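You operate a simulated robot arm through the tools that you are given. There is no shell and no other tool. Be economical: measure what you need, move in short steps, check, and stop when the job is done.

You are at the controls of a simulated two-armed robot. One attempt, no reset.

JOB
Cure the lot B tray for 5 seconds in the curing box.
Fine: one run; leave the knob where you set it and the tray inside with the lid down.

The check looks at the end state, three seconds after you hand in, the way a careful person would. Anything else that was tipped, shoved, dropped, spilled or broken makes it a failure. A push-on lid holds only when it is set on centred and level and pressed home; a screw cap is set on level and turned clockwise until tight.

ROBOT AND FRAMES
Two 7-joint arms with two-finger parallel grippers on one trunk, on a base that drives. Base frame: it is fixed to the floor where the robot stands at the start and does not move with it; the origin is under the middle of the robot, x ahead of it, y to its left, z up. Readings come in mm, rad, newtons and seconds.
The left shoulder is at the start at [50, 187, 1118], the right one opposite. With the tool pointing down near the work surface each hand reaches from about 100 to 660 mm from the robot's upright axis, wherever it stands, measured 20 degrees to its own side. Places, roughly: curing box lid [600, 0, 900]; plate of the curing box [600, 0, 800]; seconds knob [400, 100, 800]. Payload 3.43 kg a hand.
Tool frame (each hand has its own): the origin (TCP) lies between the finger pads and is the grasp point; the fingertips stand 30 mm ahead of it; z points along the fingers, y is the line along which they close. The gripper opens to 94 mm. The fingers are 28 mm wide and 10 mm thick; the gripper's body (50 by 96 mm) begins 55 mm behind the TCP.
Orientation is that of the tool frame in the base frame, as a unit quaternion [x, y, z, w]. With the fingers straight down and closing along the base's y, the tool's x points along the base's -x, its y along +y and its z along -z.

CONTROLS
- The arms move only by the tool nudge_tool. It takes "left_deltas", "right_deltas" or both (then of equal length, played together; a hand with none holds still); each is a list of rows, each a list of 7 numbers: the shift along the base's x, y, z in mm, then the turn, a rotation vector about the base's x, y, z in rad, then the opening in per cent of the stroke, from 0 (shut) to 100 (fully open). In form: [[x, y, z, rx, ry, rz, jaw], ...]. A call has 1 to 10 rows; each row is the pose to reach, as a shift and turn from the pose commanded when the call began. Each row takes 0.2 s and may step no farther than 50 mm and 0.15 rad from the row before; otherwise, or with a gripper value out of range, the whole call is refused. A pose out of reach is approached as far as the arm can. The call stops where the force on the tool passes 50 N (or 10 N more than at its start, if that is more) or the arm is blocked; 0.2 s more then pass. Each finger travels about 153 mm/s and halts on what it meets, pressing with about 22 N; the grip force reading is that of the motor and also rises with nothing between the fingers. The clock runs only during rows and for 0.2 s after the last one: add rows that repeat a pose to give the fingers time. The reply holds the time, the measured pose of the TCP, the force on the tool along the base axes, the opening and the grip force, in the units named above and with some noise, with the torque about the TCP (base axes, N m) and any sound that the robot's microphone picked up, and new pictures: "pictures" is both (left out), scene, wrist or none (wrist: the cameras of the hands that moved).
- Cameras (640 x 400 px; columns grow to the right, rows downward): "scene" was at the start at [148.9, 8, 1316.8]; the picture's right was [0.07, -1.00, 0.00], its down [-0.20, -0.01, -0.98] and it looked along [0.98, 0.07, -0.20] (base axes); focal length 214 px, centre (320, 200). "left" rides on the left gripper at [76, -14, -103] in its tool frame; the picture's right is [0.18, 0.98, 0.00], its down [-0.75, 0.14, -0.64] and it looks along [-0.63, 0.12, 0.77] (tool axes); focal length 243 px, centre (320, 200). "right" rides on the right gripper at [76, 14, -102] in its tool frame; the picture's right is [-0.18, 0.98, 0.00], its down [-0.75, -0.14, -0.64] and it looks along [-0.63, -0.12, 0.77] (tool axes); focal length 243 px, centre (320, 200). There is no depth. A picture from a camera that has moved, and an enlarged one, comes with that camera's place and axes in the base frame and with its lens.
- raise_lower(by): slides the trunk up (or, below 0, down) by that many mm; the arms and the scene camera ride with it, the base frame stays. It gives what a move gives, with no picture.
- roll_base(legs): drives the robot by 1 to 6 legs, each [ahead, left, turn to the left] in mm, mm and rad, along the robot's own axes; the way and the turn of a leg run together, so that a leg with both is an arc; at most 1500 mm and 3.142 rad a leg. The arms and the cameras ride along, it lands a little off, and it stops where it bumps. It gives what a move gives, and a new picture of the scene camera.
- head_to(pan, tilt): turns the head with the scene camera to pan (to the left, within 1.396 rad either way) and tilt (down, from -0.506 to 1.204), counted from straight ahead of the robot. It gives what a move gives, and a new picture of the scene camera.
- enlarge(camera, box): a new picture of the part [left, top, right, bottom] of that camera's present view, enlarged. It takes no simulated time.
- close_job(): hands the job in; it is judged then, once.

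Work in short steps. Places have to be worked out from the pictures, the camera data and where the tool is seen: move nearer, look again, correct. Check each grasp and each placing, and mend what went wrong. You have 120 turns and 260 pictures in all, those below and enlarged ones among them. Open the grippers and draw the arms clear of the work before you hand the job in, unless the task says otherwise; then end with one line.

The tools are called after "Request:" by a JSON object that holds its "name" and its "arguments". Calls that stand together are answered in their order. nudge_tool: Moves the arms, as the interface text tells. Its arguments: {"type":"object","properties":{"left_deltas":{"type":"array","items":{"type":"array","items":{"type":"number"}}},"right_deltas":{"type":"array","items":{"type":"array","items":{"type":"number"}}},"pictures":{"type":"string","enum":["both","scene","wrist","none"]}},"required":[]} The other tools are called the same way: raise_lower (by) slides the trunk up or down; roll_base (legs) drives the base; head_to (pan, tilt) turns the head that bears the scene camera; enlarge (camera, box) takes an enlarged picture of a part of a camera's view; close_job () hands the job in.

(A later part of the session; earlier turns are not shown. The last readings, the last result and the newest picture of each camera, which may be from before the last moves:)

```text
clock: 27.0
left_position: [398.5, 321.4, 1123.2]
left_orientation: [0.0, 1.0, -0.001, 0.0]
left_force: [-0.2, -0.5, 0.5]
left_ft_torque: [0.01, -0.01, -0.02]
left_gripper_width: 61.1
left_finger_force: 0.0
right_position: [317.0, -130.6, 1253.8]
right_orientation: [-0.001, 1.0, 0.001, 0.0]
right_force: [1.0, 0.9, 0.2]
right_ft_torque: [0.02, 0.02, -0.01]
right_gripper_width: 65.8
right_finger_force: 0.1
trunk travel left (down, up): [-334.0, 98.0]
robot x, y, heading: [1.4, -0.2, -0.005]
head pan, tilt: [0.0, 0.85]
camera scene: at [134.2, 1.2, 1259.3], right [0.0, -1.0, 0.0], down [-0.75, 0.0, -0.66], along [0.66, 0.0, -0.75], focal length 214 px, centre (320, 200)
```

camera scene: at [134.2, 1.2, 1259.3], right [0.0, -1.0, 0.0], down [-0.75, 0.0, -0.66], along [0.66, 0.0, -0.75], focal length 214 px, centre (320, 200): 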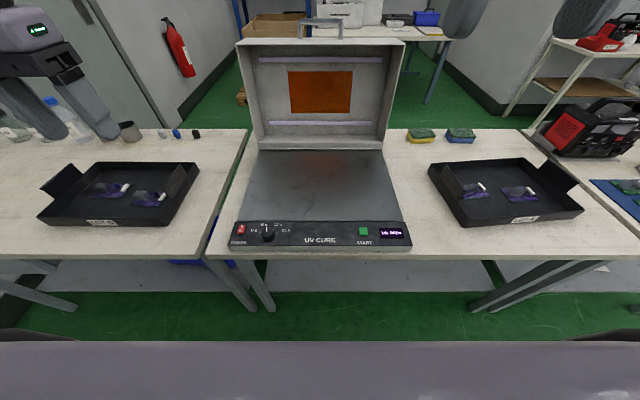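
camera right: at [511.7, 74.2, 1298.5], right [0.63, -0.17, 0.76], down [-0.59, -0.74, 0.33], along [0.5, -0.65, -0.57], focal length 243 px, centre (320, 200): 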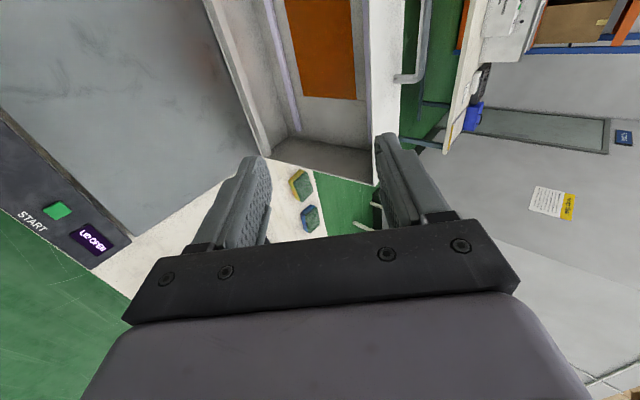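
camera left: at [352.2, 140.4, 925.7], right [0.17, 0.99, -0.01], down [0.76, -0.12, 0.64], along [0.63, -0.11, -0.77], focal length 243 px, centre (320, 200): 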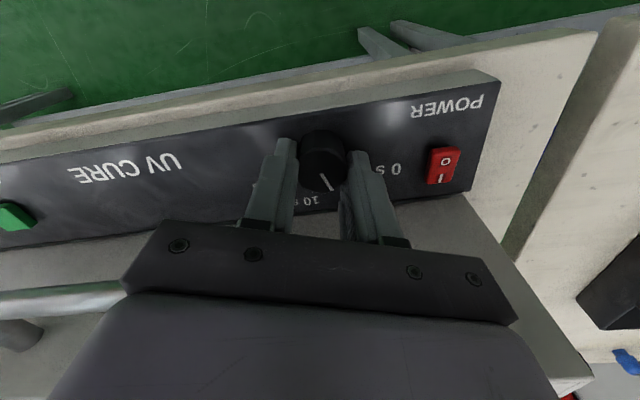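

Now I drive left about 580 mm to stand in front of the LOT B tray.

Request:
{"name": "roll_base", "arguments": {"legs": [[0, 585, 0]]}}

Request:
{"name": "enlarge", "arguments": {"camera": "scene", "box": [180, 110, 460, 270]}}

Request:
{"name": "enlarge", "arguments": {"camera": "right", "box": [0, 0, 640, 400]}}

Request:
{"name": "enlarge", "arguments": {"camera": "left", "box": [0, 0, 640, 400]}}

```text
clock: 30.4
left_position: [403.8, 907.5, 1124.1]
left_orientation: [0.003, 1.0, -0.001, 0.0]
left_force: [0.2, 1.0, 0.5]
left_ft_torque: [-0.05, 0.02, 0.01]
left_gripper_width: 61.1
left_finger_force: 0.1
right_position: [316.8, 455.7, 1252.6]
right_orientation: [0.005, 1.0, 0.0, 0.0]
right_force: [-0.2, 0.7, 0.2]
right_ft_torque: [-0.01, -0.01, -0.02]
right_gripper_width: 65.8
right_finger_force: 0.0
trunk travel left (down, up): [-334.0, 98.0]
robot x, y, heading: [3.4, 590.2, -0.008]
head pan, tilt: [0.0, 0.85]
camera scene: at [136.8, 589.0, 1259.3], right [-0.01, -1.0, 0.0], down [-0.75, 0.01, -0.66], along [0.66, -0.01, -0.75], focal length 214 px, centre (320, 200)
```

scene: 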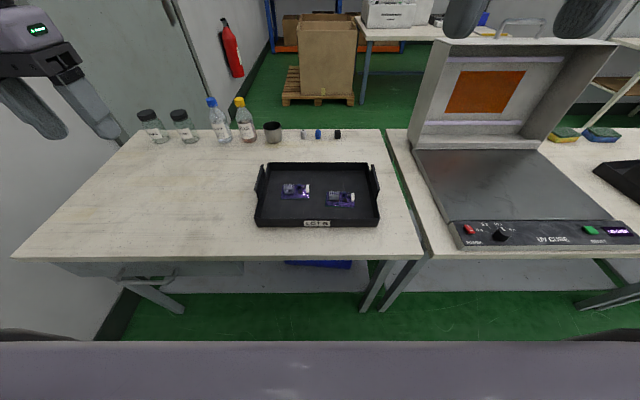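

```text
2.29 times, centred on (320, 190) of scene
camera zoom: at [136.8, 589.0, 1259.3], right [-0.01, -1.0, 0.0], down [-0.75, 0.01, -0.66], along [0.66, -0.01, -0.75], focal length 490 px, centre (320, 223)
```

zoom: 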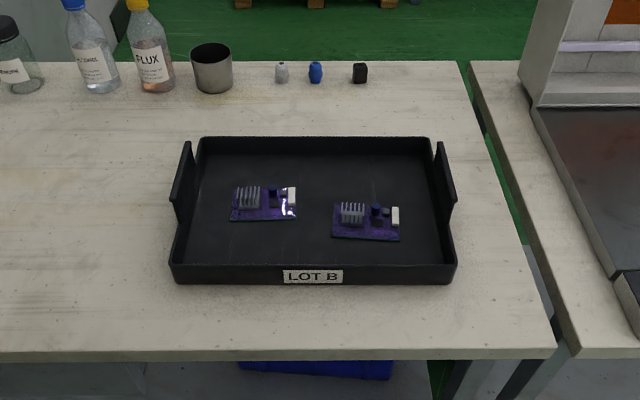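

```text
1.00 times, centred on (320, 200) of right (not enlarged: the box is as wide or as high as the picture)
camera zoom: at [241.0, 471.2, 1356.6], right [0.19, 0.98, 0.0], down [0.75, -0.15, 0.64], along [0.63, -0.12, -0.77], focal length 243 px, centre (320, 200)
```

zoom: 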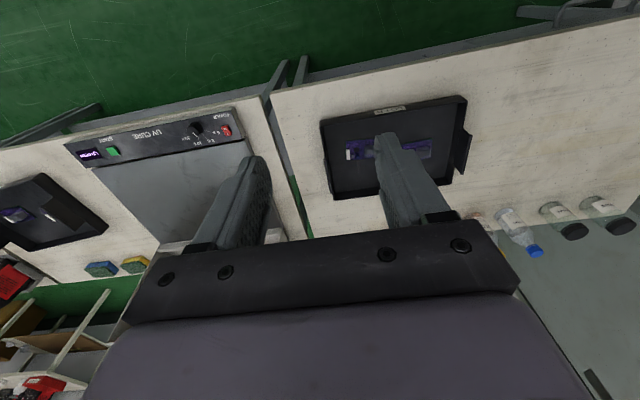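

```text
1.00 times, centred on (320, 200) of left (not enlarged: the box is as wide or as high as the picture)
camera zoom: at [327.4, 892.3, 1226.3], right [-0.18, 0.98, 0.0], down [0.76, 0.14, 0.64], along [0.63, 0.11, -0.77], focal length 243 px, centre (320, 200)
```

zoom: 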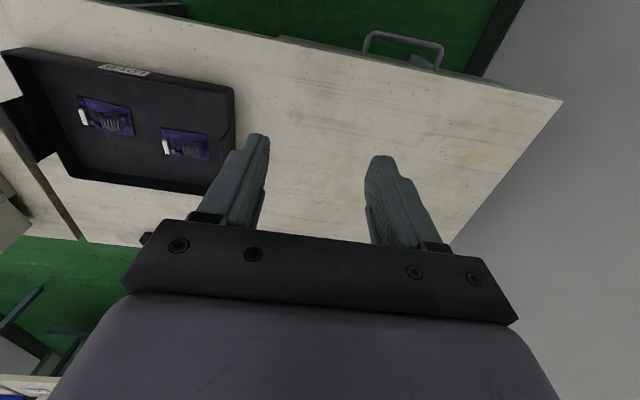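

The tray spans x≈475–716, y≈420–760, with vertical tabs centred at (597,760) and (597,422), tops at z≈840. I bring both hands above the tabs.

Request:
{"name": "nudge_tool", "arguments": {"left_deltas": [[19, -15, -19, 0, 0, 0, 70], [38, -30, -38, 0, 0, 0, 75], [57, -45, -57, 0, 0, 0, 75], [76, -60, -76, 0, 0, 0, 75], [95, -75, -95, 0, 0, 0, 75], [114, -90, -114, 0, 0, 0, 75], [133, -105, -133, 0, 0, 0, 75], [152, -120, -152, 0, 0, 0, 75], [171, -135, -171, 0, 0, 0, 75], [193, -147, -190, 0, 0, 0, 75]], "right_deltas": [[28, -3, -32, 0, 0, 0, 75], [56, -6, -64, 0, 0, 0, 75], [84, -10, -96, 0, 0, 0, 75], [112, -13, -128, 0, 0, 0, 75], [140, -17, -160, 0, 0, 0, 75], [168, -20, -192, 0, 0, 0, 75], [196, -23, -224, 0, 0, 0, 75], [224, -27, -256, 0, 0, 0, 75], [252, -30, -288, 0, 0, 0, 75], [280, -34, -319, 0, 0, 0, 75]], "pictures": "both"}}

```text
clock: 32.6
left_position: [596.5, 758.3, 935.0]
left_orientation: [0.003, 1.0, -0.001, 0.0]
left_force: [-0.4, -0.1, 0.2]
left_ft_torque: [0.02, -0.02, -0.02]
left_gripper_width: 70.5
left_finger_force: 0.0
right_position: [598.2, 425.6, 932.4]
right_orientation: [0.004, 1.0, 0.001, 0.0]
right_force: [-1.1, 0.8, -0.4]
right_ft_torque: [-0.02, -0.03, -0.02]
right_gripper_width: 70.5
right_finger_force: 0.0
trunk travel left (down, up): [-334.0, 98.0]
robot x, y, heading: [2.3, 588.8, -0.001]
head pan, tilt: [0.0, 0.85]
camera scene: at [137.4, 588.6, 1259.3], right [-0.01, -1.0, 0.0], down [-0.75, 0.01, -0.66], along [0.66, -0.01, -0.75], focal length 214 px, centre (320, 200)
camera right: at [520.4, 439.6, 1036.3], right [0.19, 0.98, 0.0], down [0.75, -0.15, 0.64], along [0.63, -0.12, -0.77], focal length 243 px, centre (320, 200)
camera left: at [520.4, 743.8, 1037.0], right [-0.18, 0.98, 0.0], down [0.76, 0.14, 0.64], along [0.63, 0.11, -0.77], focal length 243 px, centre (320, 200)
```

scene: 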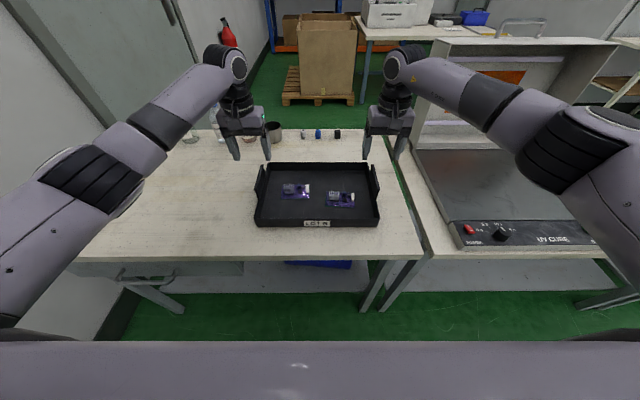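
right: 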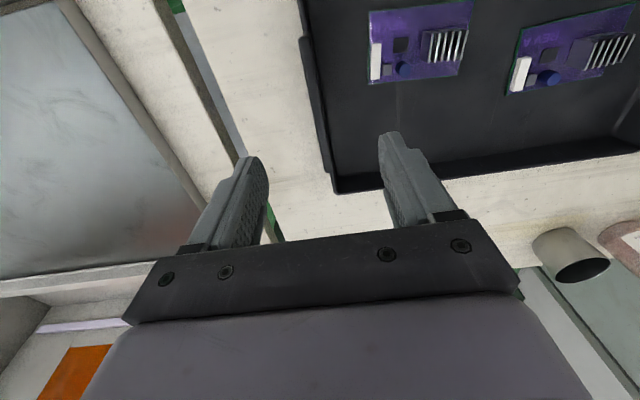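
left: 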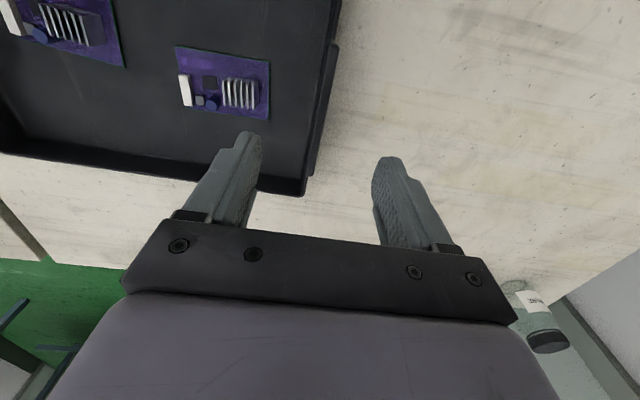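

Enlarging both wrist views to locate the tabs precisely.

Request:
{"name": "enlarge", "arguments": {"camera": "right", "box": [240, 0, 440, 200]}}

Request:
{"name": "enlarge", "arguments": {"camera": "left", "box": [220, 0, 420, 200]}}

Request:
{"name": "enlarge", "arguments": {"camera": "scene", "box": [230, 130, 410, 240]}}

```text
2.00 times, centred on (340, 100) of right
camera zoom: at [520.4, 439.6, 1036.3], right [0.19, 0.98, 0.0], down [0.75, -0.15, 0.64], along [0.63, -0.12, -0.77], focal length 485 px, centre (280, 400)
```

zoom: 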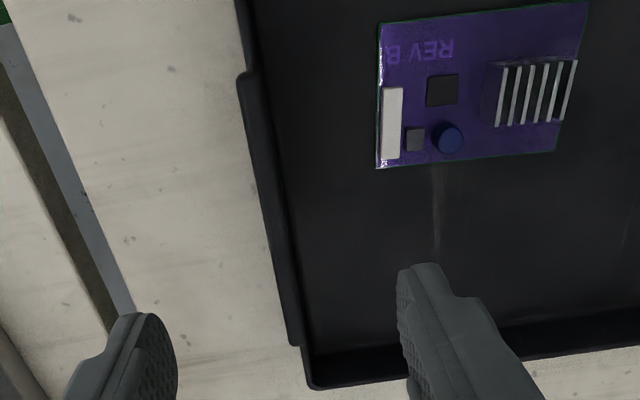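

```text
2.00 times, centred on (320, 100) of left
camera zoom: at [520.4, 743.8, 1037.0], right [-0.18, 0.98, 0.0], down [0.76, 0.14, 0.64], along [0.63, 0.11, -0.77], focal length 485 px, centre (320, 400)
```

zoom: 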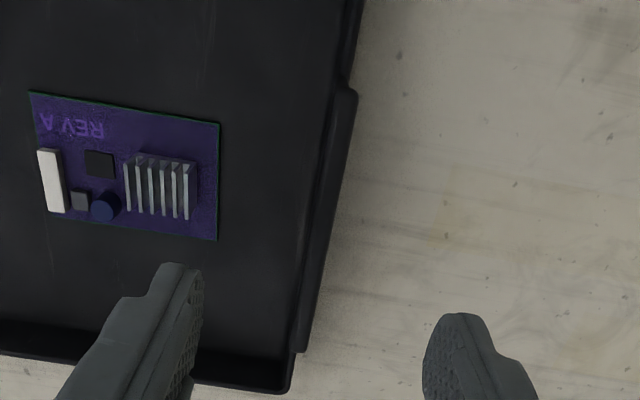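

```text
3.56 times, centred on (320, 185) of scene
camera zoom: at [137.4, 588.6, 1259.3], right [-0.01, -1.0, 0.0], down [-0.75, 0.01, -0.66], along [0.66, -0.01, -0.75], focal length 763 px, centre (320, 253)
```

zoom: 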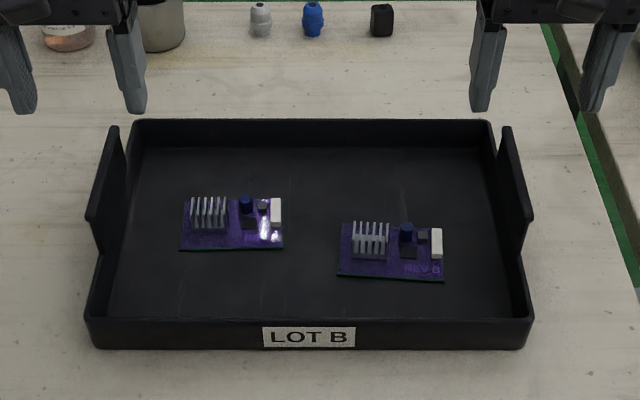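

Tabs centred at y≈426 and 756, x≈596 — hands are aligned. Descend to z≈830 with the tabs between the fingers.

Request:
{"name": "nudge_tool", "arguments": {"left_deltas": [[0, -1, -30, 0, 0, 0, 75], [0, -2, -60, 0, 0, 0, 70], [0, -2, -85, 0, 0, 0, 70], [0, -2, -104, 0, 0, 0, 70]], "right_deltas": [[0, 0, -30, 0, 0, 0, 75], [0, 0, -60, 0, 0, 0, 70], [0, 0, -85, 0, 0, 0, 70], [0, 0, -102, 0, 0, 0, 70]], "pictures": "both"}}

```text
clock: 33.6
left_position: [597.2, 757.6, 831.2]
left_orientation: [0.004, 1.0, -0.001, -0.001]
left_force: [-0.3, 0.1, 0.1]
left_ft_torque: [-0.01, -0.02, 0.02]
left_gripper_width: 65.7
left_finger_force: 0.1
right_position: [597.4, 422.9, 832.4]
right_orientation: [0.005, 1.0, 0.0, 0.001]
right_force: [-0.1, 0.8, -0.1]
right_ft_torque: [-0.02, 0.01, -0.04]
right_gripper_width: 65.7
right_finger_force: 0.0
trunk travel left (down, up): [-334.0, 98.0]
robot x, y, heading: [4.9, 591.7, -0.011]
head pan, tilt: [0.0, 0.85]
camera scene: at [137.0, 588.7, 1259.4], right [-0.01, -1.0, 0.0], down [-0.75, 0.01, -0.66], along [0.66, -0.01, -0.75], focal length 214 px, centre (320, 200)
camera right: at [520.7, 437.8, 935.2], right [0.19, 0.98, 0.0], down [0.75, -0.15, 0.64], along [0.63, -0.12, -0.77], focal length 243 px, centre (320, 200)
camera left: at [520.6, 743.0, 933.3], right [-0.18, 0.98, 0.0], down [0.76, 0.14, 0.64], along [0.63, 0.11, -0.77], focal length 243 px, centre (320, 200)
```

scene: 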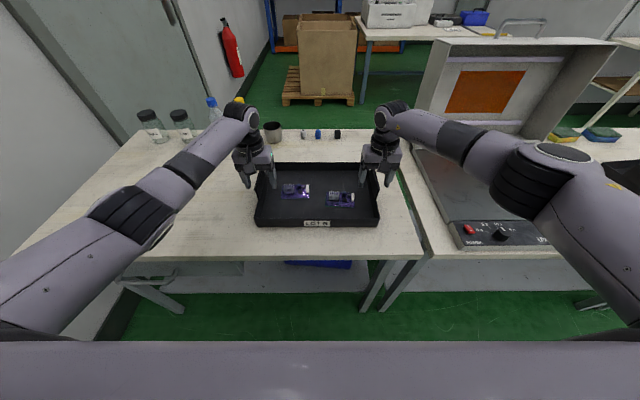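
right: 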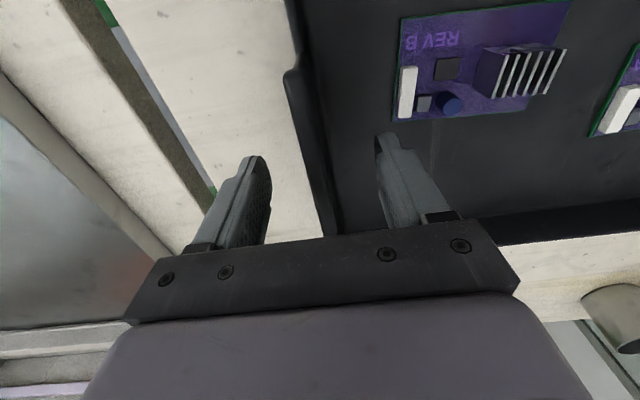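
left: 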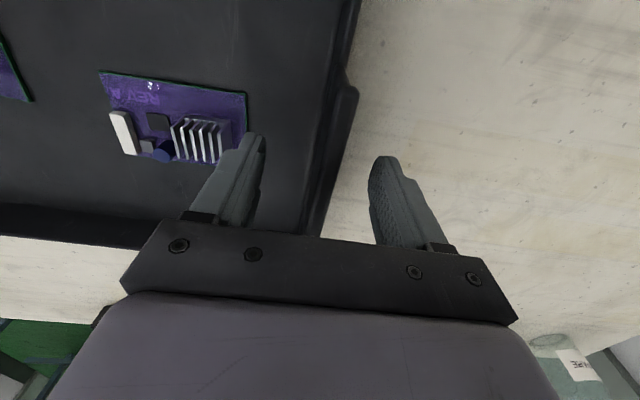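

Tabs are between the fingers on both sides and the boards are clear. Close both grippers.

Request:
{"name": "nudge_tool", "arguments": {"left_deltas": [[0, 0, 0, 0, 0, 0, 40], [0, 0, 0, 0, 0, 0, 15], [0, 0, 0, 0, 0, 0, 0], [0, 0, 0, 0, 0, 0, 0]], "right_deltas": [[0, 0, 0, 0, 0, 0, 40], [0, 0, 0, 0, 0, 0, 15], [0, 0, 0, 0, 0, 0, 0], [0, 0, 0, 0, 0, 0, 0]], "pictures": "wrist"}}

```text
clock: 34.6
left_position: [596.5, 757.6, 830.9]
left_orientation: [0.004, 1.0, -0.001, -0.001]
left_force: [-1.2, -1.0, -0.7]
left_ft_torque: [0.03, -0.22, -0.1]
left_gripper_width: 13.4
left_finger_force: 21.4
right_position: [598.4, 422.6, 831.7]
right_orientation: [0.004, 1.0, 0.001, 0.0]
right_force: [0.7, 3.0, 0.1]
right_ft_torque: [-0.05, -0.06, -0.04]
right_gripper_width: 13.0
right_finger_force: 21.8
trunk travel left (down, up): [-334.0, 98.0]
robot x, y, heading: [1.7, 589.2, -0.004]
head pan, tilt: [0.0, 0.85]
camera right: at [520.6, 438.3, 935.4], right [0.19, 0.98, 0.0], down [0.75, -0.15, 0.64], along [0.63, -0.12, -0.77], focal length 243 px, centre (320, 200)
camera left: at [520.5, 742.7, 933.6], right [-0.18, 0.98, 0.0], down [0.76, 0.14, 0.64], along [0.63, 0.11, -0.77], focal length 243 px, centre (320, 200)
```

right: 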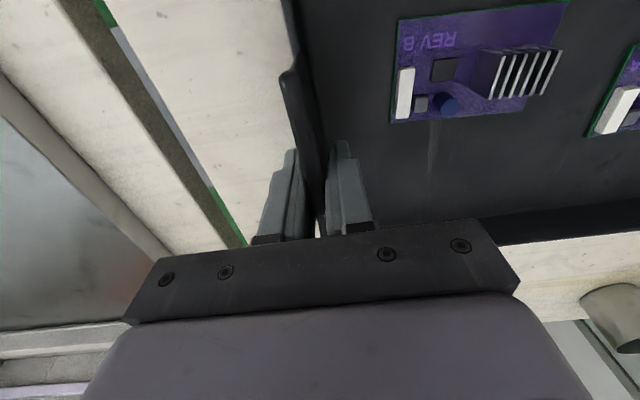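
left: 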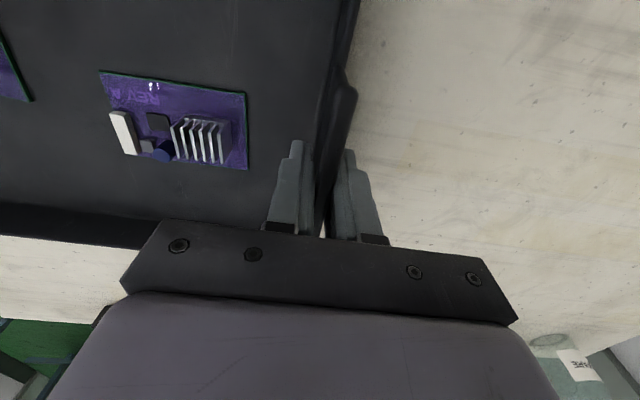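

Both tabs gripped (~13 mm). Lift both hands 60 mm together, level.

Request:
{"name": "nudge_tool", "arguments": {"left_deltas": [[0, 0, 10, 0, 0, 0, 0], [0, 0, 20, 0, 0, 0, 0], [0, 0, 35, 0, 0, 0, 0], [0, 0, 50, 0, 0, 0, 0], [0, 0, 60, 0, 0, 0, 0]], "right_deltas": [[0, 0, 10, 0, 0, 0, 0], [0, 0, 20, 0, 0, 0, 0], [0, 0, 35, 0, 0, 0, 0], [0, 0, 50, 0, 0, 0, 0], [0, 0, 60, 0, 0, 0, 0]], "pictures": "scene"}}

```text
clock: 35.8
left_position: [595.0, 757.4, 889.5]
left_orientation: [0.005, 1.0, -0.002, -0.001]
left_force: [0.9, -12.8, -1.5]
left_ft_torque: [0.18, 0.11, 0.06]
left_gripper_width: 13.4
left_finger_force: 21.4
right_position: [597.8, 422.1, 890.6]
right_orientation: [0.003, 1.0, 0.003, 0.0]
right_force: [0.7, 12.7, -3.1]
right_ft_torque: [-0.18, -0.11, -0.02]
right_gripper_width: 13.2
right_finger_force: 21.7
trunk travel left (down, up): [-334.0, 98.0]
robot x, y, heading: [2.1, 587.2, -0.01]
head pan, tilt: [0.0, 0.85]
camera scene: at [137.2, 588.7, 1259.3], right [-0.01, -1.0, 0.0], down [-0.75, 0.01, -0.66], along [0.66, -0.01, -0.75], focal length 214 px, centre (320, 200)
```

scene: 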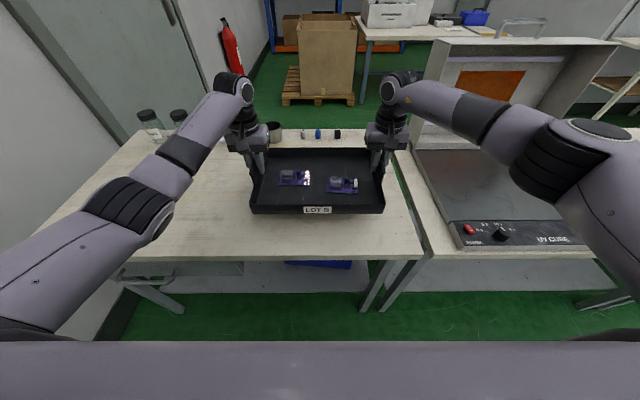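

The tray is held level. Lift 50 more and relax the stretch slightly, then drive right in front of the box.

Request:
{"name": "nudge_tool", "arguments": {"left_deltas": [[0, -0.5, 15, 0, 0, 0, 0], [0, -1, 30, 0, 0, 0, 0], [0, -1, 45, 0, 0, 0, 0], [0, -1, 55, 0, 0, 0, 0]], "right_deltas": [[0, 0.5, 15, 0, 0, 0, 0], [0, 1, 30, 0, 0, 0, 0], [0, 1, 45, 0, 0, 0, 0], [0, 1, 55, 0, 0, 0, 0]], "pictures": "none"}}

Request:
{"name": "roll_base", "arguments": {"legs": [[0, -300, 0], [0, -289, 0]]}}

```text
clock: 36.8
left_position: [598.9, 756.6, 944.5]
left_orientation: [0.004, 1.0, 0.0, -0.001]
left_force: [-1.8, -9.7, -2.6]
left_ft_torque: [0.08, -0.22, -0.31]
left_gripper_width: 13.5
left_finger_force: 22.0
right_position: [597.9, 422.8, 947.2]
right_orientation: [0.005, 1.0, 0.001, 0.0]
right_force: [1.4, 8.4, -2.4]
right_ft_torque: [-0.08, 0.17, -0.17]
right_gripper_width: 13.5
right_finger_force: 21.9
trunk travel left (down, up): [-334.0, 98.0]
robot x, y, heading: [2.0, 588.6, -0.008]
head pan, tilt: [0.0, 0.85]
```

```text
clock: 40.4
left_position: [593.2, 178.7, 944.4]
left_orientation: [0.001, 1.0, 0.0, -0.001]
left_force: [-0.5, 1.9, -2.1]
left_ft_torque: [-0.04, 0.01, -0.33]
left_gripper_width: 13.3
left_finger_force: 22.4
right_position: [595.3, -156.1, 945.5]
right_orientation: [0.002, 1.0, 0.001, 0.0]
right_force: [1.8, -2.6, -3.2]
right_ft_torque: [0.01, -0.01, -0.17]
right_gripper_width: 13.2
right_finger_force: 21.6
trunk travel left (down, up): [-334.0, 98.0]
robot x, y, heading: [-0.2, 7.3, -0.011]
head pan, tilt: [0.0, 0.85]
camera scene: at [133.5, 7.7, 1259.3], right [0.0, -1.0, 0.0], down [-0.75, 0.0, -0.66], along [0.66, 0.0, -0.75], focal length 214 px, centre (320, 200)
```

scene: 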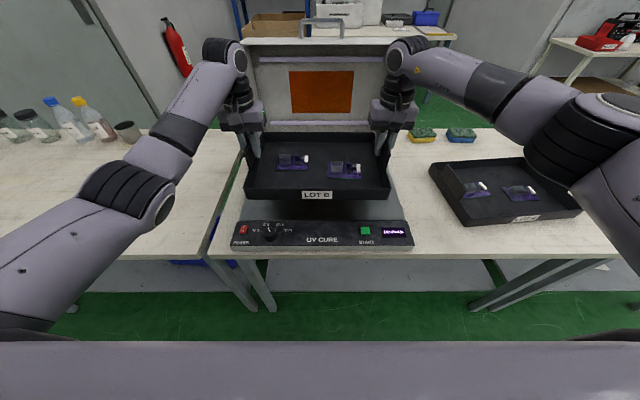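

Tray centre is at y≈11, and the plate spans about x 478–780, so I want hands near x≈632, y centred 0. I shift by (+37, −11).

Request:
{"name": "nudge_tool", "arguments": {"left_deltas": [[10, -3, 0, 0, 0, 0, 0], [20, -6, 0, 0, 0, 0, 0], [30, -9, 0, 0, 0, 0, 0], [38, -11, 0, 0, 0, 0, 0]], "right_deltas": [[10, -3, 0, 0, 0, 0, 0], [20, -6, 0, 0, 0, 0, 0], [30, -9, 0, 0, 0, 0, 0], [38, -11, 0, 0, 0, 0, 0]], "pictures": "both"}}

```text
clock: 41.4
left_position: [629.1, 168.1, 944.2]
left_orientation: [0.002, 1.0, -0.002, -0.001]
left_force: [-1.7, -8.9, -2.1]
left_ft_torque: [0.08, -0.15, -0.37]
left_gripper_width: 13.3
left_finger_force: 22.0
right_position: [630.5, -164.9, 946.3]
right_orientation: [0.001, 1.0, 0.002, 0.0]
right_force: [2.7, 7.0, -2.5]
right_ft_torque: [-0.11, 0.11, -0.46]
right_gripper_width: 13.5
right_finger_force: 22.1
right hand out of reach, approached as far as the arm can: row 4
trunk travel left (down, up): [-334.0, 98.0]
robot x, y, heading: [-0.2, 4.2, -0.001]
head pan, tilt: [0.0, 0.85]
camera scene: at [133.3, 8.1, 1259.3], right [0.0, -1.0, 0.0], down [-0.75, 0.0, -0.66], along [0.66, 0.0, -0.75], focal length 214 px, centre (320, 200)
camera right: at [552.1, -151.7, 1049.2], right [0.19, 0.98, 0.0], down [0.75, -0.14, 0.64], along [0.63, -0.12, -0.77], focal length 243 px, centre (320, 200)
camera left: at [553.1, 153.1, 1047.4], right [-0.18, 0.98, 0.0], down [0.76, 0.14, 0.64], along [0.63, 0.11, -0.77], focal length 243 px, centre (320, 200)
```

scene: 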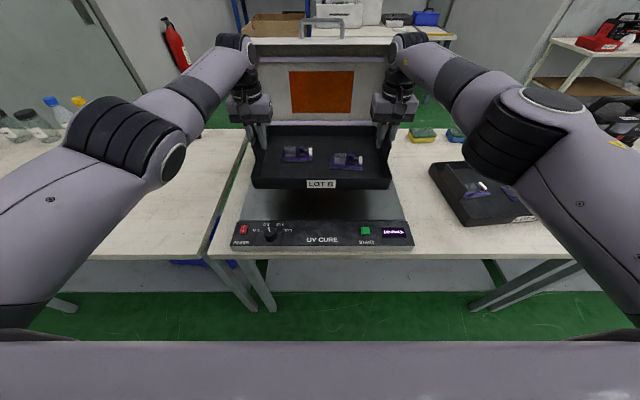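
right: 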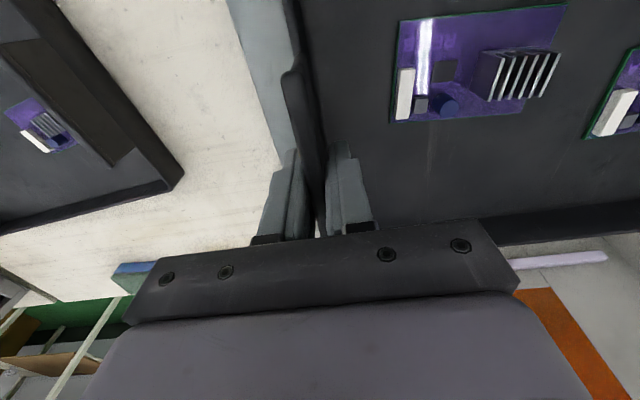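
left: 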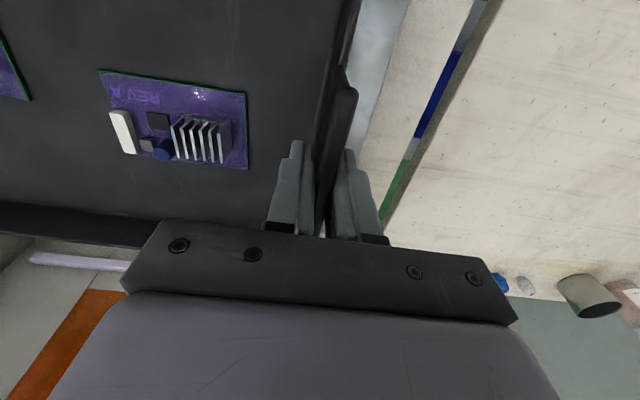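

Position is good (x≈630, centred) but at arm reach, so I descend with the trunk instead to keep the arm posture.

Request:
{"name": "raise_lower", "arguments": {"by": -50}}

Request:
{"name": "enlarge", "arguments": {"camera": "scene", "box": [220, 100, 420, 260]}}

```text
clock: 42.3
left_position: [629.6, 169.2, 895.5]
left_orientation: [0.001, 1.0, -0.002, 0.0]
left_force: [-2.5, -15.3, -2.0]
left_ft_torque: [0.19, 0.28, -0.4]
left_gripper_width: 13.6
left_finger_force: 21.8
right_position: [628.7, -166.3, 896.6]
right_orientation: [0.0, 1.0, 0.001, 0.0]
right_force: [3.1, 14.8, -2.5]
right_ft_torque: [-0.18, -0.27, -0.4]
right_gripper_width: 13.4
right_finger_force: 22.5
trunk travel left (down, up): [-284.0, 148.0]
robot x, y, heading: [-1.0, 9.4, -0.009]
head pan, tilt: [0.0, 0.85]
```

```text
2.50 times, centred on (320, 180) of scene
camera zoom: at [133.2, 8.1, 1209.3], right [0.0, -1.0, 0.0], down [-0.75, 0.0, -0.66], along [0.66, 0.0, -0.75], focal length 536 px, centre (320, 250)
```

zoom: 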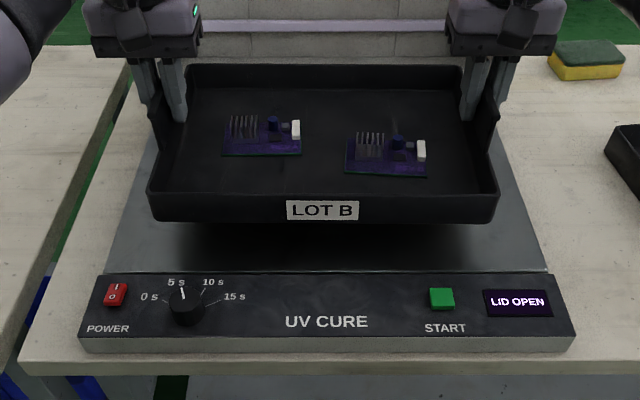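

About 35 mm gap estimated to the plate. Lower 22 mm further, then feel for contact.

Request:
{"name": "raise_lower", "arguments": {"by": -22}}

Request:
{"name": "raise_lower", "arguments": {"by": -5}}

```text
clock: 43.0
left_position: [629.1, 167.7, 873.7]
left_orientation: [0.002, 1.0, -0.001, -0.001]
left_force: [-2.3, -18.3, -2.0]
left_ft_torque: [0.2, 0.18, -0.37]
left_gripper_width: 13.5
left_finger_force: 22.0
right_position: [629.1, -165.4, 873.6]
right_orientation: [0.002, 1.0, 0.002, 0.0]
right_force: [2.0, 18.7, -3.0]
right_ft_torque: [-0.2, -0.23, -0.37]
right_gripper_width: 13.3
right_finger_force: 22.5
trunk travel left (down, up): [-262.0, 170.0]
robot x, y, heading: [-1.2, 9.5, -0.001]
head pan, tilt: [0.0, 0.85]
```

```text
clock: 43.5
left_position: [629.6, 169.2, 866.4]
left_orientation: [0.002, 1.0, -0.002, -0.001]
left_force: [-3.2, -19.2, -2.5]
left_ft_torque: [0.22, 0.03, -0.37]
left_gripper_width: 13.4
left_finger_force: 22.2
right_position: [629.7, -166.1, 869.2]
right_orientation: [0.001, 1.0, 0.002, -0.001]
right_force: [2.8, 18.4, -2.4]
right_ft_torque: [-0.2, -0.06, -0.35]
right_gripper_width: 13.5
right_finger_force: 22.2
trunk travel left (down, up): [-257.0, 175.0]
robot x, y, heading: [-3.4, 8.1, -0.007]
head pan, tilt: [0.0, 0.85]
```

Still no contact; I look at the gap and continue in small steps.

Request:
{"name": "raise_lower", "arguments": {"by": -6}}

Request:
{"name": "enlarge", "arguments": {"camera": "scene", "box": [220, 100, 420, 260]}}

```text
clock: 44.1
left_position: [629.0, 167.6, 861.2]
left_orientation: [0.001, 1.0, -0.002, -0.002]
left_force: [-2.1, -17.4, -2.4]
left_ft_torque: [0.18, -0.11, -0.38]
left_gripper_width: 13.4
left_finger_force: 21.9
right_position: [628.9, -165.6, 863.4]
right_orientation: [0.002, 1.0, 0.002, 0.001]
right_force: [2.4, 17.4, -1.5]
right_ft_torque: [-0.19, 0.1, -0.36]
right_gripper_width: 13.3
right_finger_force: 22.0
trunk travel left (down, up): [-251.0, 181.0]
robot x, y, heading: [-3.3, 7.0, -0.0]
head pan, tilt: [0.0, 0.85]
```

```text
2.50 times, centred on (320, 180) of scene
camera zoom: at [133.3, 8.1, 1176.3], right [0.0, -1.0, 0.0], down [-0.75, 0.0, -0.66], along [0.66, 0.0, -0.75], focal length 536 px, centre (320, 250)
```

zoom: 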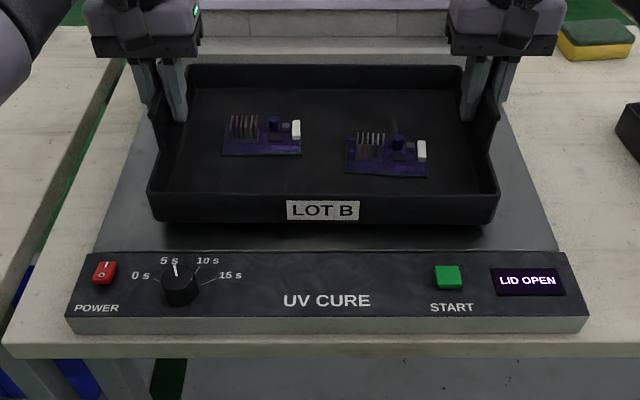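

Shadow still shows a small gap. Continue in 4 mm steps.

Request:
{"name": "raise_lower", "arguments": {"by": -4}}

Request:
{"name": "raise_lower", "arguments": {"by": -4}}

Request:
{"name": "enlarge", "arguments": {"camera": "scene", "box": [220, 100, 420, 260]}}

```text
clock: 44.6
left_position: [629.4, 167.7, 857.3]
left_orientation: [0.002, 1.0, -0.002, 0.0]
left_force: [-2.0, -18.6, -3.0]
left_ft_torque: [0.23, -0.18, -0.39]
left_gripper_width: 13.7
left_finger_force: 22.2
right_position: [629.5, -166.9, 858.5]
right_orientation: [0.002, 1.0, 0.002, 0.0]
right_force: [1.3, 19.1, -3.2]
right_ft_torque: [-0.16, 0.13, -0.38]
right_gripper_width: 13.5
right_finger_force: 21.9
trunk travel left (down, up): [-247.0, 185.0]
robot x, y, heading: [-1.6, 8.8, -0.005]
head pan, tilt: [0.0, 0.85]
```

```text
clock: 45.1
left_position: [628.8, 168.7, 854.0]
left_orientation: [0.002, 1.0, -0.002, -0.001]
left_force: [-2.2, -18.2, -1.8]
left_ft_torque: [0.21, -0.16, -0.35]
left_gripper_width: 13.4
left_finger_force: 22.0
right_position: [629.0, -165.5, 854.8]
right_orientation: [0.002, 1.0, 0.002, 0.0]
right_force: [2.0, 18.4, -2.6]
right_ft_torque: [-0.18, 0.14, -0.32]
right_gripper_width: 13.2
right_finger_force: 21.7
trunk travel left (down, up): [-243.0, 189.0]
robot x, y, heading: [-3.3, 6.5, -0.005]
head pan, tilt: [0.0, 0.85]
```

```text
2.50 times, centred on (320, 180) of scene
camera zoom: at [133.3, 8.1, 1168.3], right [0.0, -1.0, 0.0], down [-0.75, 0.0, -0.66], along [0.66, 0.0, -0.75], focal length 536 px, centre (320, 250)
```

zoom: 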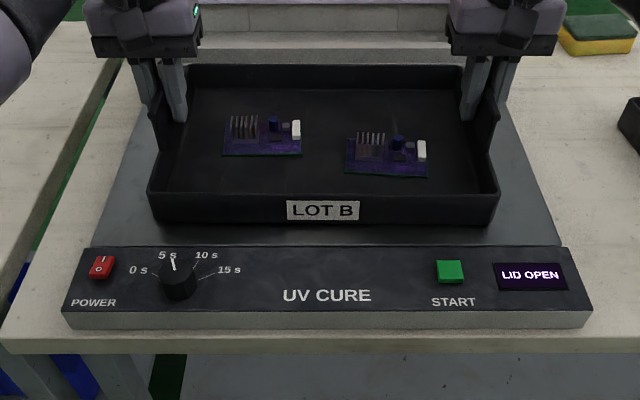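

Still carrying the tray's weight. Two more small steps.

Request:
{"name": "raise_lower", "arguments": {"by": -3}}

Request:
{"name": "raise_lower", "arguments": {"by": -3}}

```text
clock: 45.6
left_position: [628.9, 168.6, 853.9]
left_orientation: [0.002, 1.0, -0.002, 0.0]
left_force: [0.4, -18.2, 6.4]
left_ft_torque: [0.22, 0.57, -0.32]
left_gripper_width: 13.6
left_finger_force: 22.1
right_position: [629.9, -167.4, 853.4]
right_orientation: [0.002, 1.0, 0.002, 0.002]
right_force: [4.6, 19.1, 7.4]
right_ft_torque: [-0.14, 0.64, -0.35]
right_gripper_width: 13.4
right_finger_force: 22.1
trunk travel left (down, up): [-240.0, 192.0]
robot x, y, heading: [-3.2, 1.1, -0.001]
head pan, tilt: [0.0, 0.85]
```

```text
clock: 46.2
left_position: [628.3, 167.4, 852.7]
left_orientation: [0.003, 1.0, -0.001, 0.004]
left_force: [4.3, -17.5, 18.2]
left_ft_torque: [0.18, 0.06, -0.34]
left_gripper_width: 13.5
left_finger_force: 21.3
right_position: [628.7, -166.8, 852.9]
right_orientation: [0.001, 1.0, 0.001, 0.003]
right_force: [8.3, 18.8, 16.8]
right_ft_torque: [-0.2, 0.09, -0.54]
right_gripper_width: 13.4
right_finger_force: 21.5
trunk travel left (down, up): [-237.0, 195.0]
robot x, y, heading: [-0.0, 6.6, -0.001]
head pan, tilt: [0.0, 0.85]
```

The tray is seated (positive force on both). Relieve 2 mm, then open the grippers.

Request:
{"name": "raise_lower", "arguments": {"by": 2}}

Request:
{"name": "nudge_tool", "arguments": {"left_deltas": [[0, 0, 0, 0, 0, 0, 25], [0, 0, 0, 0, 0, 0, 50], [0, 0, 0, 0, 0, 0, 65], [0, 0, 0, 0, 0, 0, 65]], "right_deltas": [[0, 0, 0, 0, 0, 0, 25], [0, 0, 0, 0, 0, 0, 50], [0, 0, 0, 0, 0, 0, 65], [0, 0, 0, 0, 0, 0, 65]], "pictures": "both"}}

```text
clock: 46.7
left_position: [628.8, 167.1, 851.8]
left_orientation: [0.002, 1.0, -0.003, 0.003]
left_force: [5.2, -18.7, 14.9]
left_ft_torque: [0.23, -0.33, -0.33]
left_gripper_width: 13.5
left_finger_force: 22.2
right_position: [627.4, -165.7, 853.0]
right_orientation: [0.002, 1.0, 0.001, 0.002]
right_force: [5.8, 19.6, 11.5]
right_ft_torque: [-0.21, -0.39, -0.37]
right_gripper_width: 13.1
right_finger_force: 22.2
trunk travel left (down, up): [-239.0, 193.0]
robot x, y, heading: [0.9, 7.1, -0.003]
head pan, tilt: [0.0, 0.85]
```

```text
clock: 47.7
left_position: [629.5, 170.6, 848.5]
left_orientation: [0.001, 1.0, 0.0, -0.001]
left_force: [0.1, 0.5, -0.4]
left_ft_torque: [0.0, 0.02, 0.03]
left_gripper_width: 61.2
left_finger_force: 0.1
right_position: [629.0, -167.8, 851.4]
right_orientation: [0.003, 1.0, 0.0, 0.0]
right_force: [-0.7, 0.1, 0.0]
right_ft_torque: [-0.01, -0.03, -0.01]
right_gripper_width: 61.0
right_finger_force: 0.1
trunk travel left (down, up): [-239.0, 193.0]
robot x, y, heading: [-3.6, 5.9, -0.004]
head pan, tilt: [0.0, 0.85]
camera scene: at [133.0, 8.1, 1164.3], right [0.0, -1.0, 0.0], down [-0.75, 0.0, -0.66], along [0.66, 0.0, -0.75], focal length 214 px, centre (320, 200)
camera right: at [552.0, -152.9, 954.3], right [0.19, 0.98, 0.0], down [0.75, -0.15, 0.64], along [0.63, -0.12, -0.77], focal length 243 px, centre (320, 200)
camera left: at [553.0, 154.2, 952.4], right [-0.18, 0.98, 0.0], down [0.75, 0.14, 0.64], along [0.63, 0.12, -0.77], focal length 243 px, centre (320, 200)
```

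scene: 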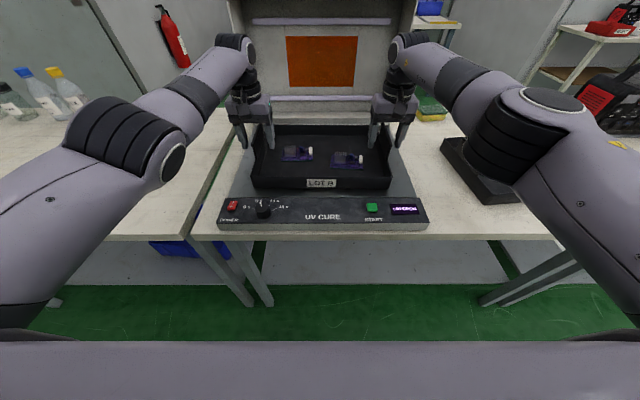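
right: 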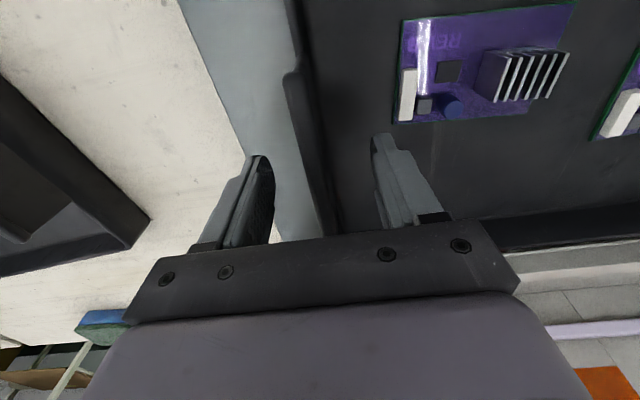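
left: 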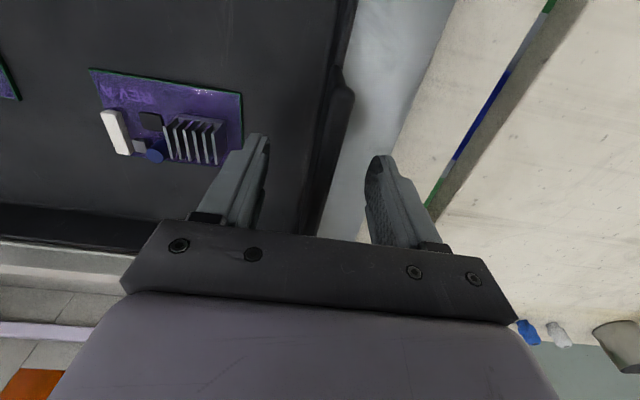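

Tray is released and seated. I lift the hands clear with the trunk and look.

Request:
{"name": "raise_lower", "arguments": {"by": 160}}

Request:
{"name": "nudge_tool", "arguments": {"left_deltas": [[-35, 10, 10, 0, 0, 0, 65], [-75, 30, 20, 0, 0, 0, 65], [-115, 60, 20, 0, 0, 0, 65], [-155, 90, 20, 0, 0, 0, 65], [-195, 110, 20, 0, 0, 0, 65], [-230, 130, 20, 0, 0, 0, 65]], "right_deltas": [[-35, 0, 10, 0, 0, 0, 65], [-75, 0, 20, 0, 0, 0, 65], [-115, 10, 20, 0, 0, 0, 65], [-155, 10, 20, 0, 0, 0, 65], [-195, 10, 20, 0, 0, 0, 65], [-230, 10, 20, 0, 0, 0, 65]], "pictures": "scene"}}

Request:
{"name": "enlarge", "arguments": {"camera": "scene", "box": [200, 40, 440, 280]}}

```text
clock: 49.5
left_position: [630.0, 169.0, 1010.1]
left_orientation: [0.001, 1.0, 0.0, 0.0]
left_force: [-0.1, 0.1, -0.7]
left_ft_torque: [-0.01, -0.02, -0.02]
left_gripper_width: 61.2
left_finger_force: 0.2
right_position: [629.8, -168.0, 1011.4]
right_orientation: [0.003, 1.0, 0.0, 0.001]
right_force: [-0.9, -0.1, -1.0]
right_ft_torque: [0.01, -0.01, 0.03]
right_gripper_width: 61.2
right_finger_force: 0.2
trunk travel left (down, up): [-399.0, 33.0]
robot x, y, heading: [-1.5, 7.2, 0.002]
head pan, tilt: [0.0, 0.85]
```

```text
clock: 50.9
left_position: [398.7, 301.0, 1029.1]
left_orientation: [0.0, 1.0, 0.0, 0.0]
left_force: [-0.5, 0.5, -0.6]
left_ft_torque: [0.02, -0.02, -0.03]
left_gripper_width: 61.0
left_finger_force: 0.0
right_position: [397.7, -155.3, 1030.4]
right_orientation: [0.003, 1.0, 0.0, 0.001]
right_force: [0.4, -0.3, 0.1]
right_ft_torque: [0.01, -0.05, -0.01]
right_gripper_width: 61.0
right_finger_force: 0.0
trunk travel left (down, up): [-399.0, 33.0]
robot x, y, heading: [-0.9, 4.8, -0.001]
head pan, tilt: [0.0, 0.85]
camera scene: at [132.2, 8.3, 1324.5], right [0.0, -1.0, 0.0], down [-0.75, 0.0, -0.66], along [0.66, 0.0, -0.75], focal length 214 px, centre (320, 200)
```

scene: 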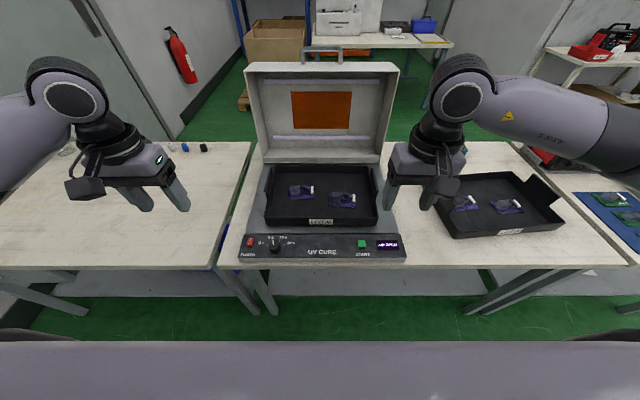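

```text
1.67 times, centred on (320, 160) of scene
camera zoom: at [132.2, 8.3, 1324.5], right [0.0, -1.0, 0.0], down [-0.75, 0.0, -0.66], along [0.66, 0.0, -0.75], focal length 358 px, centre (320, 267)
```

zoom: 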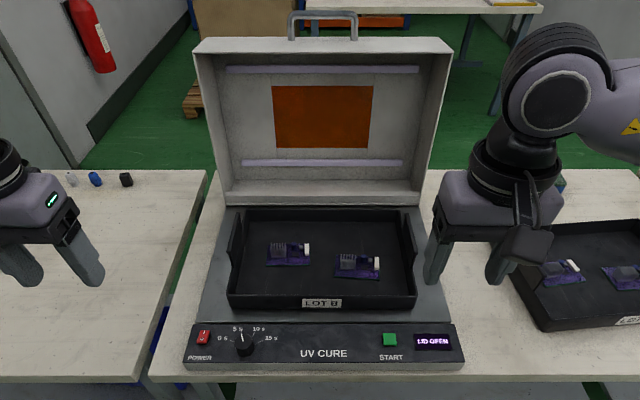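

Tray sits on the plate; before closing I check the clearance between tray front and the lid wall thickness.

Request:
{"name": "enlarge", "arguments": {"camera": "scene", "box": [235, 40, 335, 110]}}

Request:
{"name": "enlarge", "arguments": {"camera": "scene", "box": [230, 150, 410, 265]}}

```text
5.71 times, centred on (285, 75) of scene
camera zoom: at [132.2, 8.3, 1324.5], right [0.0, -1.0, 0.0], down [-0.75, 0.0, -0.66], along [0.66, 0.0, -0.75], focal length 1226 px, centre (520, 914)
```

zoom: 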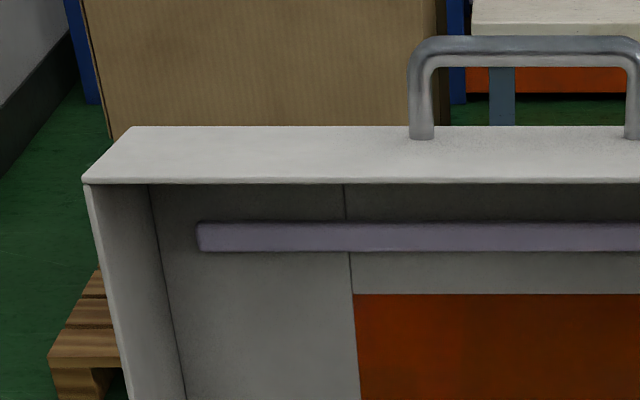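

```text
3.48 times, centred on (320, 208) of scene
camera zoom: at [132.2, 8.3, 1324.5], right [0.0, -1.0, 0.0], down [-0.75, 0.0, -0.66], along [0.66, 0.0, -0.75], focal length 746 px, centre (320, 174)
```

zoom: 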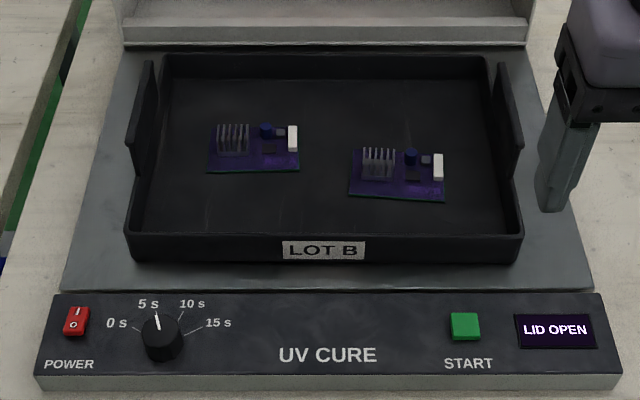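

Walls are thin with ample clearance. The open handle bar is now at about (864, 0, 1150), out of current reach; I look down to see how much room the base has to the table.

Request:
{"name": "head_to", "arguments": {"pan": 0, "tilt": 1.2}}

```text
clock: 51.8
left_position: [401.3, 299.7, 1029.8]
left_orientation: [0.001, 1.0, 0.0, 0.0]
left_force: [0.3, 0.1, 0.6]
left_ft_torque: [-0.01, -0.01, 0.01]
left_gripper_width: 61.2
left_finger_force: 0.0
right_position: [399.2, -157.3, 1030.6]
right_orientation: [0.002, 1.0, -0.001, 0.0]
right_force: [-0.2, 0.9, 0.7]
right_ft_torque: [-0.03, -0.01, 0.01]
right_gripper_width: 61.0
right_finger_force: 0.1
trunk travel left (down, up): [-399.0, 33.0]
robot x, y, heading: [-2.7, 9.1, -0.004]
head pan, tilt: [0.0, 1.201]
camera scene: at [110.8, 8.2, 1300.7], right [0.0, -1.0, 0.0], down [-0.93, 0.0, -0.36], along [0.36, 0.0, -0.93], focal length 214 px, centre (320, 200)
```

scene: 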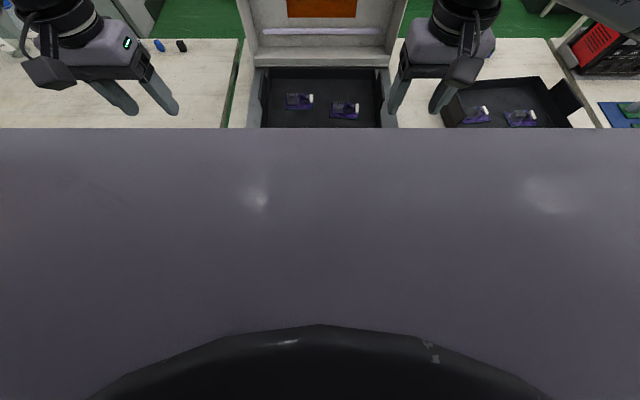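

The base itself isn't visible, but the chest leaves room above the table edge (x≈385). I drive forward cautiously in short legs and watch for bumps.

Request:
{"name": "roll_base", "arguments": {"legs": [[60, 0, 0]]}}

Request:
{"name": "head_to", "arguments": {"pan": 0, "tilt": 0.7}}

```text
clock: 52.7
left_position: [459.5, 300.8, 1029.6]
left_orientation: [0.0, 1.0, -0.001, -0.001]
left_force: [0.1, -0.1, 0.0]
left_ft_torque: [0.03, -0.01, 0.01]
left_gripper_width: 61.3
left_finger_force: 0.1
right_position: [459.5, -156.8, 1030.5]
right_orientation: [0.002, 1.0, 0.0, 0.0]
right_force: [-0.3, 0.4, 0.6]
right_ft_torque: [0.02, 0.0, 0.01]
right_gripper_width: 61.2
right_finger_force: 0.1
trunk travel left (down, up): [-399.0, 33.0]
robot x, y, heading: [53.5, 10.4, -0.004]
head pan, tilt: [0.0, 1.201]
camera scene: at [170.4, 8.1, 1300.5], right [0.0, -1.0, 0.0], down [-0.93, 0.0, -0.36], along [0.36, 0.0, -0.93], focal length 214 px, centre (320, 200)
```

scene: 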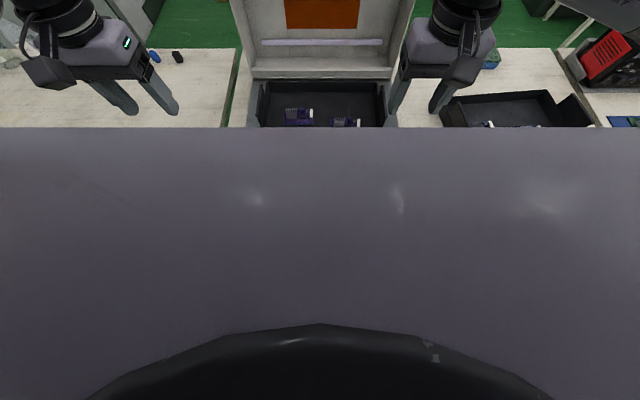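

```text
clock: 53.6
left_position: [459.7, 300.1, 1028.7]
left_orientation: [0.0, 1.0, 0.0, 0.0]
left_force: [-0.2, 0.5, 0.1]
left_ft_torque: [0.03, 0.01, 0.0]
left_gripper_width: 61.0
left_finger_force: 0.0
right_position: [457.8, -156.9, 1031.9]
right_orientation: [0.002, 1.0, 0.001, 0.0]
right_force: [-0.2, -0.4, -0.7]
right_ft_torque: [-0.01, -0.01, 0.0]
right_gripper_width: 61.3
right_finger_force: 0.0
trunk travel left (down, up): [-399.0, 33.0]
robot x, y, heading: [54.6, 6.5, -0.001]
head pan, tilt: [0.0, 0.7]
camera scene: at [198.5, 8.0, 1336.5], right [0.0, -1.0, 0.0], down [-0.64, 0.0, -0.76], along [0.76, 0.0, -0.64], focal length 214 px, centre (320, 200)
```

scene: 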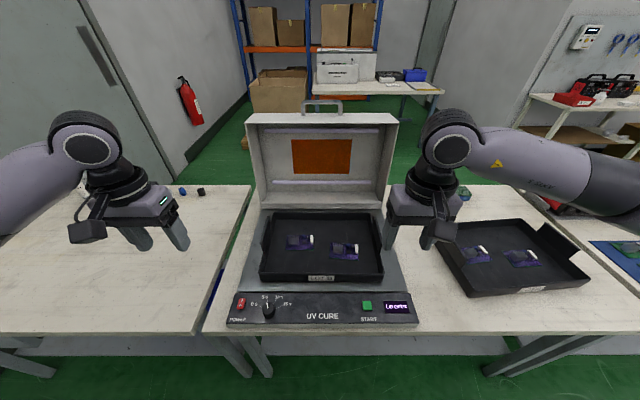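

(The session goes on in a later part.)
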